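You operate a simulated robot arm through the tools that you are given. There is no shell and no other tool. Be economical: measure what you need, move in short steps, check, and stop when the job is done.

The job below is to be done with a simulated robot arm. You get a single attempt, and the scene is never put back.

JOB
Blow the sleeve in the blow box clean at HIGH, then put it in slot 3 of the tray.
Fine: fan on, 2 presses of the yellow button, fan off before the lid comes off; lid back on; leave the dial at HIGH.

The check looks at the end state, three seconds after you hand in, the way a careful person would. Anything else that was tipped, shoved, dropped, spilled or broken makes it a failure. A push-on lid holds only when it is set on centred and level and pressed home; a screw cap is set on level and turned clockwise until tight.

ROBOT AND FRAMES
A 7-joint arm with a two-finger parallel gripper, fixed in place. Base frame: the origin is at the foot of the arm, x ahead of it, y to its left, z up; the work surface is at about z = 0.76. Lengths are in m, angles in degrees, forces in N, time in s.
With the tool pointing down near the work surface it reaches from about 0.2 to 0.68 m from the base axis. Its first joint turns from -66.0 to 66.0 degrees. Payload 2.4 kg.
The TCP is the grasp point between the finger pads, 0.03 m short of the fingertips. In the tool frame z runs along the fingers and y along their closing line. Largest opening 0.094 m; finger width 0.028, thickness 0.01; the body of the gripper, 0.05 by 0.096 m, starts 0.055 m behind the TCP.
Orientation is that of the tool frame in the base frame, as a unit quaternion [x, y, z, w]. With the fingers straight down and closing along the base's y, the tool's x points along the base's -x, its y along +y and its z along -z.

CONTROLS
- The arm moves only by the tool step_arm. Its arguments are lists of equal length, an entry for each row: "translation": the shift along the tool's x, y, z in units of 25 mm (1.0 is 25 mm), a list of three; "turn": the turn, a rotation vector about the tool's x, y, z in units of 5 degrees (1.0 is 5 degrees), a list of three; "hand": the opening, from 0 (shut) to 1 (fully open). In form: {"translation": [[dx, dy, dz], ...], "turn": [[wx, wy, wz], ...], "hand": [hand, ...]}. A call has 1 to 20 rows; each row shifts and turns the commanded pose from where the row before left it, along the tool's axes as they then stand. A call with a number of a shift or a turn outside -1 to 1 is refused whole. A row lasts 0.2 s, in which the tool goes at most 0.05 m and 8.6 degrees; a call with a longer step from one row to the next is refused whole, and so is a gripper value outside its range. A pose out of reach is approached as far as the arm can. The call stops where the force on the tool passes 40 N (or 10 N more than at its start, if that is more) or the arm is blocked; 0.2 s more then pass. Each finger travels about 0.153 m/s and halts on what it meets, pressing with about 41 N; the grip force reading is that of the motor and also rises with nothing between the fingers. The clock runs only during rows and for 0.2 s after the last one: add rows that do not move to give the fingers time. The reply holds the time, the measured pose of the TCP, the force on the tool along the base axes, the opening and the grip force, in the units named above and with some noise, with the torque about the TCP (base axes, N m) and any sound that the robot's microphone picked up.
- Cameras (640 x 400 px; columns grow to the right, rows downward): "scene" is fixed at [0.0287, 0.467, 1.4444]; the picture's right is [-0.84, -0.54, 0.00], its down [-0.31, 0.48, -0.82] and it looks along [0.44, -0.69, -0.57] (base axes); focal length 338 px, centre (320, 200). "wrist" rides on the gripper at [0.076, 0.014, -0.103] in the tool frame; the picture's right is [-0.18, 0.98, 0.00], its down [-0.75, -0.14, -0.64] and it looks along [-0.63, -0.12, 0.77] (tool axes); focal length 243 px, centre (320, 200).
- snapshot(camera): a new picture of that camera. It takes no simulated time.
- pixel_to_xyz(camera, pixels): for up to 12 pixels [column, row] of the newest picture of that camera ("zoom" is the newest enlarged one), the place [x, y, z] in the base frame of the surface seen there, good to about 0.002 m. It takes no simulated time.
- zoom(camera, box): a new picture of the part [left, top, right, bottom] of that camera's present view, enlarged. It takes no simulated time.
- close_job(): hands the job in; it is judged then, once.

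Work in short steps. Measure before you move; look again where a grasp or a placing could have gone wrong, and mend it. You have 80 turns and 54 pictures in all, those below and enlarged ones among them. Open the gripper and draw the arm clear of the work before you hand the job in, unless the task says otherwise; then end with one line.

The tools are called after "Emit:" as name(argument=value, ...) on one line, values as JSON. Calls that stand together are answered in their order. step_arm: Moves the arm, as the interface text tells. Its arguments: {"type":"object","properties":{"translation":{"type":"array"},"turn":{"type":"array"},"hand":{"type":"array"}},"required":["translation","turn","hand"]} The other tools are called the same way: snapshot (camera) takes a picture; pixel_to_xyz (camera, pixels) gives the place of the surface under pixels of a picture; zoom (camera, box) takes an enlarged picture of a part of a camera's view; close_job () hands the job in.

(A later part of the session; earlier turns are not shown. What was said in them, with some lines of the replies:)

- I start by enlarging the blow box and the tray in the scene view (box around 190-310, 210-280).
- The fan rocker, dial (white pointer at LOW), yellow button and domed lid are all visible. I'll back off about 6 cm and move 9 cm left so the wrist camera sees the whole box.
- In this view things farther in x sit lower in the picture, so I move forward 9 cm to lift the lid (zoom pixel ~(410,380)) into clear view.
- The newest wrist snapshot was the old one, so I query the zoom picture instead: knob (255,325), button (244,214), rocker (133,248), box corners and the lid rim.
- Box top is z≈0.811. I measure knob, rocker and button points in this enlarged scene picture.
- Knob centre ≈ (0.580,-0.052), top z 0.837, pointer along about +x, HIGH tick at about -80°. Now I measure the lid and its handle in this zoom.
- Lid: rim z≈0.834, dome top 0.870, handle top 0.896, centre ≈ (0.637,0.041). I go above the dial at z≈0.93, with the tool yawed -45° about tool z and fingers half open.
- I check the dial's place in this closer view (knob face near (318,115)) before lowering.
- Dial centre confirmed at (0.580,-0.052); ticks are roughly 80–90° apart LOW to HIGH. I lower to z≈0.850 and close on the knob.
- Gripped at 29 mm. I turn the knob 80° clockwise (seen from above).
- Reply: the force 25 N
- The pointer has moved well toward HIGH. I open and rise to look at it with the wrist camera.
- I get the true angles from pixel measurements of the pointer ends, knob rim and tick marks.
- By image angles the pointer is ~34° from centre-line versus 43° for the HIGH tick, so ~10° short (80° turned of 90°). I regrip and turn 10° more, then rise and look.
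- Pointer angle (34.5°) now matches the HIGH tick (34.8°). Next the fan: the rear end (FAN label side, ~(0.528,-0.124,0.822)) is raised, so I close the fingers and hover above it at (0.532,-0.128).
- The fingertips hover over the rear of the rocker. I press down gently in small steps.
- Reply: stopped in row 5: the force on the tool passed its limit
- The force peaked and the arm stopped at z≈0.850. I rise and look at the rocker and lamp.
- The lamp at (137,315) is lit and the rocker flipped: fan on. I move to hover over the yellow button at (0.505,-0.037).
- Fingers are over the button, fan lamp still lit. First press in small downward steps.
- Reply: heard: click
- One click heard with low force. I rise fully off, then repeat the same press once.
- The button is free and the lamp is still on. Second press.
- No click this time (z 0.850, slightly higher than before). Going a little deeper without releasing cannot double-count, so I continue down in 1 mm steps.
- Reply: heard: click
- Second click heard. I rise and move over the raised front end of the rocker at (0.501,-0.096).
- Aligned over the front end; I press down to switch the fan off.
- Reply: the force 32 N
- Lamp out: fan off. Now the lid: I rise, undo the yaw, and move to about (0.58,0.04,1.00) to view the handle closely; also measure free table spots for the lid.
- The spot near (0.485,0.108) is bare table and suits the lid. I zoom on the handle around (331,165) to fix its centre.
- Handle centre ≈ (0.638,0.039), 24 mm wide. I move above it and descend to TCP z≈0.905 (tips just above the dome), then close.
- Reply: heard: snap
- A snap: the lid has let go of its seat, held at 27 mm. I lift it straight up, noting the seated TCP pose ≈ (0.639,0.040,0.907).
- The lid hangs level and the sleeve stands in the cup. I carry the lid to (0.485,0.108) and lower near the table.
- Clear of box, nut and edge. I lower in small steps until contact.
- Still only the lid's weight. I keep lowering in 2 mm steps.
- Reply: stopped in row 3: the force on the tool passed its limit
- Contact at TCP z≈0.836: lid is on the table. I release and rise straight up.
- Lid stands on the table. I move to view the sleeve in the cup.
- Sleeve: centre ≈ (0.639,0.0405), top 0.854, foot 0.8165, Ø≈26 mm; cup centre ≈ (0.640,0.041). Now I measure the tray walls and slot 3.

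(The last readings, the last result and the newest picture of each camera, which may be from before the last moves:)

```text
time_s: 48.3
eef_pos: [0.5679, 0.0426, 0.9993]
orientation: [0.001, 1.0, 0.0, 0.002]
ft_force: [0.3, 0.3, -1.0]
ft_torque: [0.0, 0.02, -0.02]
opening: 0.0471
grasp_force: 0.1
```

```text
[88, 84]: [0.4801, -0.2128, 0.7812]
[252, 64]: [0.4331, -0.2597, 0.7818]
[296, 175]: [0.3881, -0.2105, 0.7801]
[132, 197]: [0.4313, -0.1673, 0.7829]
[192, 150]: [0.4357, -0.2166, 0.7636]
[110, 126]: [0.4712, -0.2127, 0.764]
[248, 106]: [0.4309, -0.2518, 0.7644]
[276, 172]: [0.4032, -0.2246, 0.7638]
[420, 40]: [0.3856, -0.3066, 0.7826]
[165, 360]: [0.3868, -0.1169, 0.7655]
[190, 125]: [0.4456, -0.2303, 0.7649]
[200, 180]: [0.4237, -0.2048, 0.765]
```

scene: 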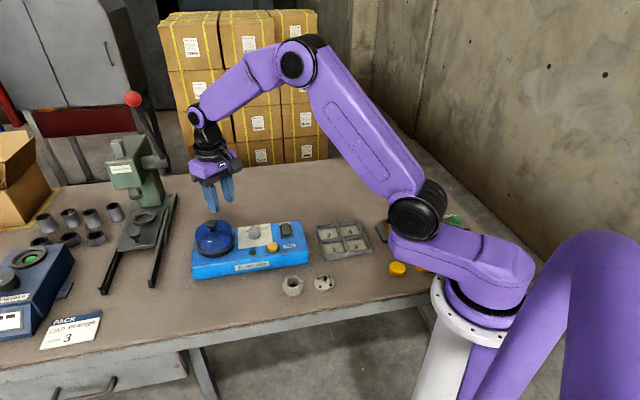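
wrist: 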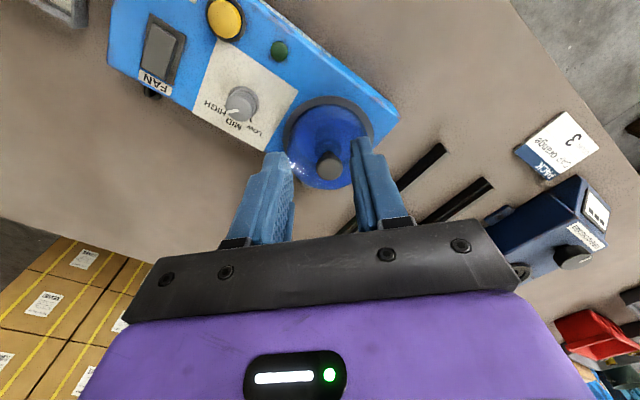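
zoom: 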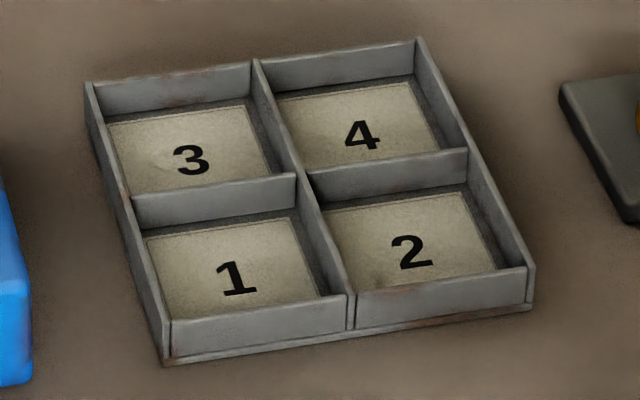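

Slot 3 centre ≈ (0.433,-0.2125), floor 0.764, walls 0.782. I grip the sleeve by its upper half (TCP z≈0.866) so fingertips stay above the tray walls later.

Emit:
step_arm(translation=[[-0.946, -0.027, 0], [-0.946, -0.027, 0], [-0.946, -0.027, 0], [0, 0, 0], [0, 0, 0.9], [0, 0, 0.9], [0, 0, 0.9], [0, 0, 0.9], [0, 0, 0.9], [0, 0, 0.8], [0, 0, 0], [0, 0, 0], [0, 0, 0], [0, 0, 0]], turn=[[0, 0, 0], [0, 0, 0], [0, 0, 0], [0, 0, 0], [0, 0, 0], [0, 0, 0], [0, 0, 0], [0, 0, 0], [0, 0, 0], [0, 0, 0], [0, 0, 0], [0, 0, 0], [0, 0, 0], [0, 0, 0]], hand=[0.5, 0.5, 0.5, 0.5, 0.5, 0.5, 0.5, 0.5, 0.5, 0.5, 0.5, 0.2, 0.2, 0.2])

Emit:
step_arm(translation=[[0, 0, -0.4], [0, 0, -0.8], [0, 0, -0.8], [0, 0, -0.8], [0, 0, -0.8], [0, 0, 0]], turn=[[0, 0, 0], [0, 0, 0], [0, 0, 0], [0, 0, 0], [0, 0, 0], [0, 0, 0]], hand=[0.2, 0.2, 0.2, 0.2, 0.2, 0.2])

Emit:
zoom(camera="scene", box=[170, 165, 270, 285])

```text
time_s: 51.3
eef_pos: [0.6393, 0.0398, 0.8668]
orientation: [0.001, 1.0, 0.0, 0.002]
ft_force: [1.4, -0.4, 0.6]
ft_torque: [0.0, -0.02, -0.04]
opening: 0.0308
grasp_force: 41.3
```

```text
time_s: 52.7
eef_pos: [0.6395, 0.0393, 0.9566]
orientation: [0.001, 1.0, 0.0, 0.001]
ft_force: [0.4, 0.1, -0.8]
ft_torque: [-0.02, 0.01, -0.03]
opening: 0.0306
grasp_force: 41.2
```

```text
3.33 times, centred on (220, 225) of scene
```

zoom: 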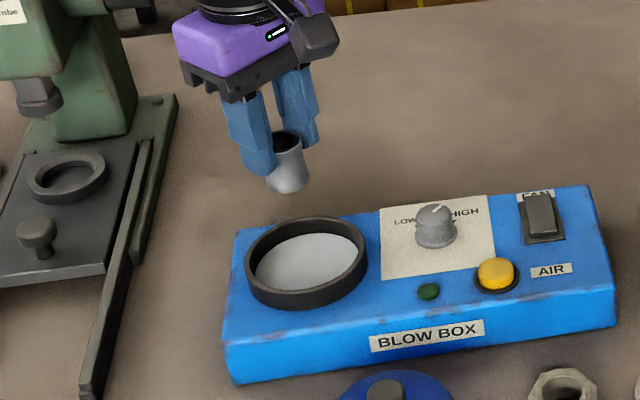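

Sleeve is held (31 mm). I carry it above slot 3 and lower to z≈0.826.

Emit:
step_arm(translation=[[0.688, -0.839, 0], [0.688, -0.839, 0], [0.688, -0.839, 0], [0.688, -0.839, 0], [0.688, -0.839, 0], [0.688, -0.839, 0], [0.688, -0.839, 0], [0.688, -0.839, 0], [0.688, -0.839, 0], [0.688, -0.839, 0], [0.688, -0.839, 0], [0.688, -0.839, 0], [0, 0, 0], [0, 0, 0.9], [0, 0, 0.9], [0, 0, 0.9], [0, 0, 0.9], [0, 0, 0.9], [0, 0, 0.5], [0, 0, 0]], turn=[[0, 0, 0], [0, 0, 0], [0, 0, 0], [0, 0, 0], [0, 0, 0], [0, 0, 0], [0, 0, 0], [0, 0, 0], [0, 0, 0], [0, 0, 0], [0, 0, 0], [0, 0, 0], [0, 0, 0], [0, 0, 0], [0, 0, 0], [0, 0, 0], [0, 0, 0], [0, 0, 0], [0, 0, 0], [0, 0, 0]], hand=[0.2, 0.2, 0.2, 0.2, 0.2, 0.2, 0.2, 0.2, 0.2, 0.2, 0.2, 0.2, 0.2, 0.2, 0.2, 0.2, 0.2, 0.2, 0.2, 0.2])

Emit:
zoom(camera="scene", box=[290, 195, 390, 265])

```text
time_s: 56.9
eef_pos: [0.4326, -0.2126, 0.8313]
orientation: [0.001, 1.0, 0.001, 0.002]
ft_force: [-0.3, -0.4, -1.2]
ft_torque: [-0.02, -0.02, -0.01]
opening: 0.0306
grasp_force: 40.4
```

```text
5.71 times, centred on (340, 230) of scene
```

zoom: 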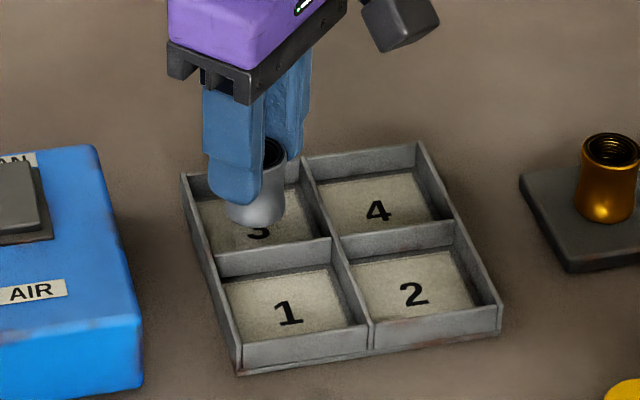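

Sleeve is centred over slot 3. I lower in small steps until contact near 0.814.

Emit:
step_arm(translation=[[0, 0, 0.3], [0, 0, 0.16], [0, 0, 0.08], [0, 0, 0.08], [0, 0, 0.06], [0, 0, 0]], turn=[[0, 0, 0], [0, 0, 0], [0, 0, 0], [0, 0, 0], [0, 0, 0], [0, 0, 0]], hand=[0.2, 0.2, 0.2, 0.2, 0.2, 0.2])

```text
time_s: 58.3
eef_pos: [0.4318, -0.2137, 0.8153]
orientation: [0.001, 1.0, 0.0, 0.003]
ft_force: [-5.6, 2.4, 31.8]
ft_torque: [0.3, 0.23, 0.02]
opening: 0.0305
grasp_force: 40.7
```

Contact with 32 N: the sleeve stands on the floor. I ease up 1 mm, open, and rise.

Emit:
step_arm(translation=[[0, 0, -0.06], [0, 0, 0], [0, 0, 0], [0, 0, 0], [0, 0, -0.5], [0, 0, -0.9], [0, 0, -0.9], [0, 0, -0.9], [0, 0, -0.9], [0, 0, -0.9], [0, 0, 0]], turn=[[0, 0, 0], [0, 0, 0], [0, 0, 0], [0, 0, 0], [0, 0, 0], [0, 0, 0], [0, 0, 0], [0, 0, 0], [0, 0, 0], [0, 0, 0], [0, 0, 0]], hand=[0.2, 0.45, 0.5, 0.5, 0.5, 0.5, 0.5, 0.5, 0.5, 0.5, 0.5])

Emit:
zoom(camera="scene", box=[290, 195, 390, 265])

```text
time_s: 60.7
eef_pos: [0.4332, -0.2133, 0.9411]
orientation: [0.002, 1.0, 0.0, 0.002]
ft_force: [0.0, 0.2, -0.5]
ft_torque: [0.01, -0.02, 0.0]
opening: 0.0469
grasp_force: 0.0
```

```text
5.71 times, centred on (340, 230) of scene
```

zoom: 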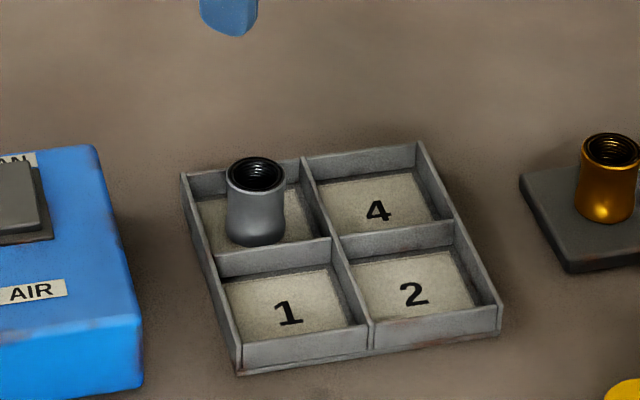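

Sleeve stands upright in slot 3. I go back above the lid (at about (0.486,0.1075)).

Emit:
step_arm(translation=[[-0.151, 0.917, -0.15], [-0.151, 0.917, -0.15], [-0.151, 0.917, -0.15], [-0.151, 0.917, -0.15], [-0.151, 0.917, -0.15], [-0.151, 0.917, -0.15], [-0.151, 0.917, -0.15], [-0.151, 0.917, -0.15], [-0.151, 0.917, -0.15], [-0.151, 0.917, -0.15], [-0.151, 0.917, -0.15], [-0.151, 0.917, 0], [-0.151, 0.917, 0], [-0.151, 0.917, 0], [0, 0, 0], [0, 0, 0]], turn=[[0, 0, 0], [0, 0, 0], [0, 0, 0], [0, 0, 0], [0, 0, 0], [0, 0, 0], [0, 0, 0], [0, 0, 0], [0, 0, 0], [0, 0, 0], [0, 0, 0], [0, 0, 0], [0, 0, 0], [0, 0, 0], [0, 0, 0], [0, 0, 0]], hand=[0.5, 0.5, 0.5, 0.5, 0.5, 0.5, 0.5, 0.5, 0.5, 0.5, 0.5, 0.5, 0.5, 0.5, 0.5, 0.5])

Emit:
zoom(camera="wrist", box=[265, 120, 385, 230])

```text
time_s: 64.1
eef_pos: [0.4864, 0.1082, 0.9836]
orientation: [0.001, 1.0, 0.0, 0.002]
ft_force: [-0.3, 0.3, 0.1]
ft_torque: [0.01, 0.0, 0.0]
opening: 0.0467
grasp_force: 0.0
```

```text
3.64 times, centred on (325, 175) of wrist
```

zoom: 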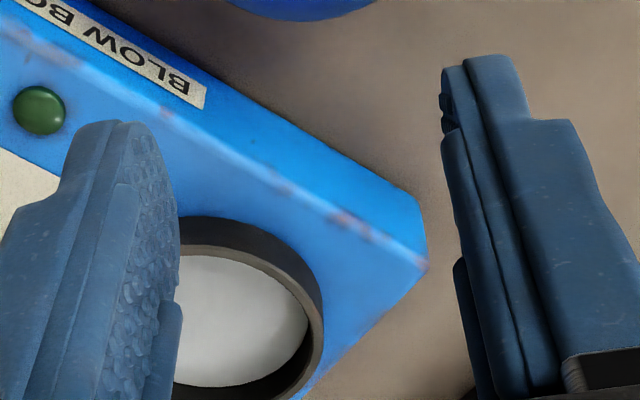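

The lid is directly below where I released it. I descend to the release height z≈0.837 and close on the handle.

Emit:
step_arm(translation=[[0, 0, 0.9], [0, 0, 0.9], [0, 0, 0.9], [0, 0, 0.9], [0, 0, 0.9], [0, 0, 0.9], [0, 0, 0.4], [0, 0, 0], [0, 0, 0], [0, 0, 0], [0, 0, 0]], turn=[[0, 0, 0], [0, 0, 0], [0, 0, 0], [0, 0, 0], [0, 0, 0], [0, 0, 0], [0, 0, 0], [0, 0, 0], [0, 0, 0], [0, 0, 0], [0, 0, 0]], hand=[0.5, 0.5, 0.5, 0.5, 0.5, 0.5, 0.5, 0.5, 0.1, 0.1, 0.1])

Emit:
step_arm(translation=[[0, 0, -0.4], [0, 0, -0.8], [0, 0, -0.9], [0, 0, -0.9], [0, 0, -0.9], [0, 0, -0.9], [0, 0, -0.9], [0, 0, -0.9], [0, 0, 0]], turn=[[0, 0, 0], [0, 0, 0], [0, 0, 0], [0, 0, 0], [0, 0, 0], [0, 0, 0], [0, 0, 0], [0, 0, 0], [0, 0, 0]], hand=[0.1, 0.1, 0.1, 0.1, 0.1, 0.1, 0.1, 0.1, 0.1])

Emit:
zoom(camera="scene", box=[180, 185, 300, 305])

```text
time_s: 66.5
eef_pos: [0.4863, 0.1082, 0.8381]
orientation: [0.0, 1.0, 0.0, 0.001]
ft_force: [-0.8, 0.3, 0.6]
ft_torque: [-0.01, 0.01, 0.01]
opening: 0.0266
grasp_force: 40.9
```

```text
time_s: 68.5
eef_pos: [0.4859, 0.1074, 1.0032]
orientation: [0.002, 1.0, 0.0, 0.001]
ft_force: [-1.1, 0.7, -1.7]
ft_torque: [0.02, -0.04, -0.03]
opening: 0.0264
grasp_force: 40.7
```

```text
3.33 times, centred on (240, 245) of scene
```

zoom: 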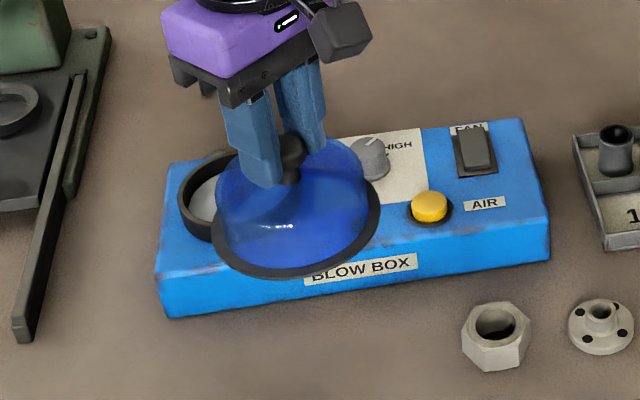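

Lid hangs level. I carry it to the seat position (0.639,0.0413) and lower to just above the cup.

Emit:
step_arm(translation=[[-0.877, -0.378, 0], [-0.877, -0.378, 0], [-0.877, -0.378, 0], [-0.877, -0.378, 0], [-0.877, -0.378, 0], [-0.877, -0.378, 0], [-0.877, -0.378, 0], [0, 0, 0], [0, 0, 0.8], [0, 0, 0.8], [0, 0, 0.8], [0, 0, 0.6], [0, 0, 0], [0, 0, 0]], turn=[[0, 0, 0], [0, 0, 0], [0, 0, 0], [0, 0, 0], [0, 0, 0], [0, 0, 0], [0, 0, 0], [0, 0, 0], [0, 0, 0], [0, 0, 0], [0, 0, 0], [0, 0, 0], [0, 0, 0], [0, 0, 0]], hand=[0.1, 0.1, 0.1, 0.1, 0.1, 0.1, 0.1, 0.1, 0.1, 0.1, 0.1, 0.1, 0.1, 0.1])

Emit:
zoom(camera="scene", box=[180, 185, 260, 285])

Emit:
zoom(camera="wrist", box=[255, 110, 405, 240])

```text
time_s: 71.5
eef_pos: [0.6396, 0.043, 0.9282]
orientation: [0.0, 1.0, 0.0, 0.002]
ft_force: [0.0, -0.3, -2.1]
ft_torque: [0.0, 0.02, 0.0]
opening: 0.0265
grasp_force: 41.1
```

```text
4.00 times, centred on (220, 235) of scene
```

zoom: 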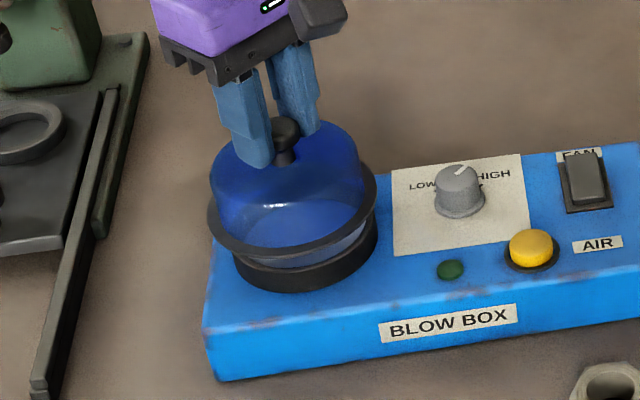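

```text
3.08 times, centred on (330, 175) of wrist
```

zoom: 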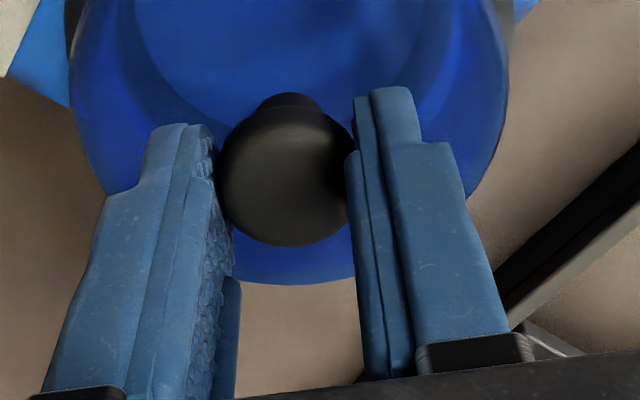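

Lid hovers over the cup; y reads 1–2 mm high, so I trim -1 mm and lower to about 0.912, then re-read.

Emit:
step_arm(translation=[[0, -0.04, 0.3], [0, 0, 0.3], [0, 0, 0], [0, 0, 0]], turn=[[0, 0, 0], [0, 0, 0], [0, 0, 0], [0, 0, 0]], hand=[0.1, 0.1, 0.1, 0.1])

Emit:
zoom(camera="scene", box=[185, 205, 255, 275])

```text
time_s: 72.5
eef_pos: [0.6401, 0.0418, 0.9127]
orientation: [0.001, 1.0, 0.0, 0.002]
ft_force: [0.4, 0.5, -1.7]
ft_torque: [0.0, 0.02, 0.03]
opening: 0.0267
grasp_force: 40.6
```

```text
5.71 times, centred on (220, 240) of scene
```

zoom: 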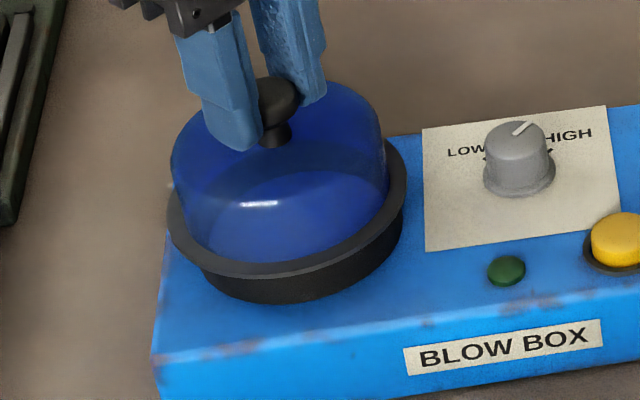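

Position (0.640,0.042) matches the cup centre and the flange looks concentric. I press down in small steps, listening for the snap.

Emit:
step_arm(translation=[[0, 0, 0.1], [0, 0, 0.08], [0, 0, 0.06], [0, 0, 0.06], [0, 0, 0.06], [0, 0, 0]], turn=[[0, 0, 0], [0, 0, 0], [0, 0, 0], [0, 0, 0], [0, 0, 0], [0, 0, 0]], hand=[0.1, 0.1, 0.1, 0.1, 0.1, 0.1])

```text
time_s: 74.1
eef_pos: [0.6409, 0.0384, 0.9076]
orientation: [0.003, 1.0, -0.001, 0.003]
ft_force: [-6.2, -0.5, 7.5]
ft_torque: [-0.04, 0.14, -0.09]
opening: 0.0264
grasp_force: 41.2
heard: snap
stopped in row 6: the force on the tool passed its limit (the readings are from after the stop); the commanded pose is now the measured one
```

Snap heard at z 0.9076, the original seated height. I release and rise, then inspect.

Emit:
step_arm(translation=[[0, 0, 0], [0, 0, 0], [0, 0, 0], [0, 0, -0.4], [0, 0, -0.8], [0, 0, -0.8], [0, 0, -0.8], [0, 0, 0]], turn=[[0, 0, 0], [0, 0, 0], [0, 0, 0], [0, 0, 0], [0, 0, 0], [0, 0, 0], [0, 0, 0], [0, 0, 0]], hand=[0.5, 0.5, 0.5, 0.5, 0.5, 0.5, 0.5, 0.5])

Emit:
zoom(camera="scene", box=[185, 205, 255, 275])

```text
time_s: 75.9
eef_pos: [0.6393, 0.0385, 0.9773]
orientation: [0.002, 1.0, -0.001, 0.004]
ft_force: [0.5, 1.1, -0.1]
ft_torque: [0.01, 0.01, 0.0]
opening: 0.0469
grasp_force: 0.1
```

```text
5.71 times, centred on (220, 240) of scene
```

zoom: 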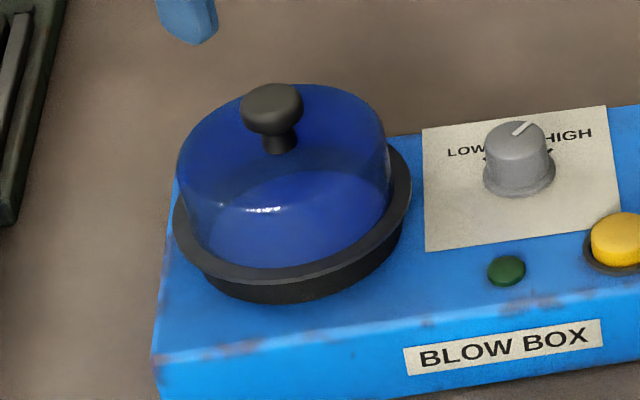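

I check levelness and centring by measuring flange and handle points.

Emit:
pixel_to_xyz(camera="zoom", pixels=[[178, 215], [408, 185], [250, 278], [320, 265], [395, 160], [271, 98], [246, 100], [300, 100], [200, 250], [380, 225]])

Emit:
step_arm(translation=[[0.8, 0, -0.6], [0.8, 0, -0.6], [0.8, 0, -0.6], [0.8, 0, -0.6], [0.8, 0, -0.6], [0.8, 0, -0.4], [0.8, 0, -0.4], [0.8, 0, 0], [0, 0, 0]], turn=[[0, 0, 0], [0, 0, 0], [0, 0, 0], [0, 0, 0], [0, 0, 0], [0, 0, 0], [0, 0, 0], [0, 0, 0], [0, 0, 0]], hand=[1, 1, 1, 1, 1, 1, 1, 1, 1])

Emit:
snapshot(camera="scene")

Emit:
zoom(camera="wrist", box=[200, 80, 420, 220])

```text
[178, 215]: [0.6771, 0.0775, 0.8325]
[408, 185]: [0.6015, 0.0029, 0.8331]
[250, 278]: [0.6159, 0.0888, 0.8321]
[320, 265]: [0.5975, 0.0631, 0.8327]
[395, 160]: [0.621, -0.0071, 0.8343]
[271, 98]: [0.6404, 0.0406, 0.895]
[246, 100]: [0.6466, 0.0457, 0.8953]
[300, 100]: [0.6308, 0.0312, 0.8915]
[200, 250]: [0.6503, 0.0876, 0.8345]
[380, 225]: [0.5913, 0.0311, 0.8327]
```

```text
time_s: 77.9
eef_pos: [0.4801, 0.0404, 1.0709]
orientation: [0.002, 1.0, 0.0, 0.003]
ft_force: [0.1, -0.7, 0.0]
ft_torque: [0.01, 0.0, 0.01]
opening: 0.0939
grasp_force: 0.0
```

```text
14 pictures are left
```

scene: 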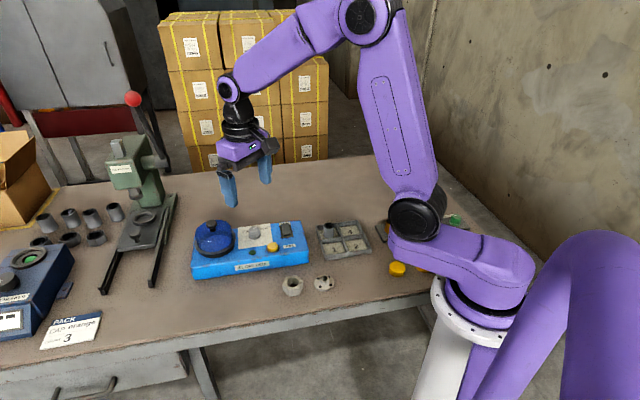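

```text
2.86 times, centred on (310, 150) of wrist
```

zoom: 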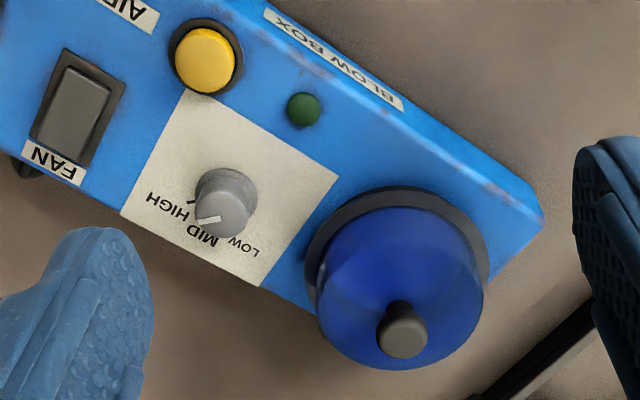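

The flange is level (z 0.832–0.834) and centred, the lamp is out, the dial is at HIGH and the sleeve stands in slot 3. The arm is clear and open, so I hand in.

Emit:
close_job()

```text
The job is handed in.
```

The sleeve was blown clean at HIGH with two presses of the yellow button and now stands in slot 3. The fan was off before the lid came off, the lid is snapped back on level, the dial is still at HIGH, and the job is handed in.
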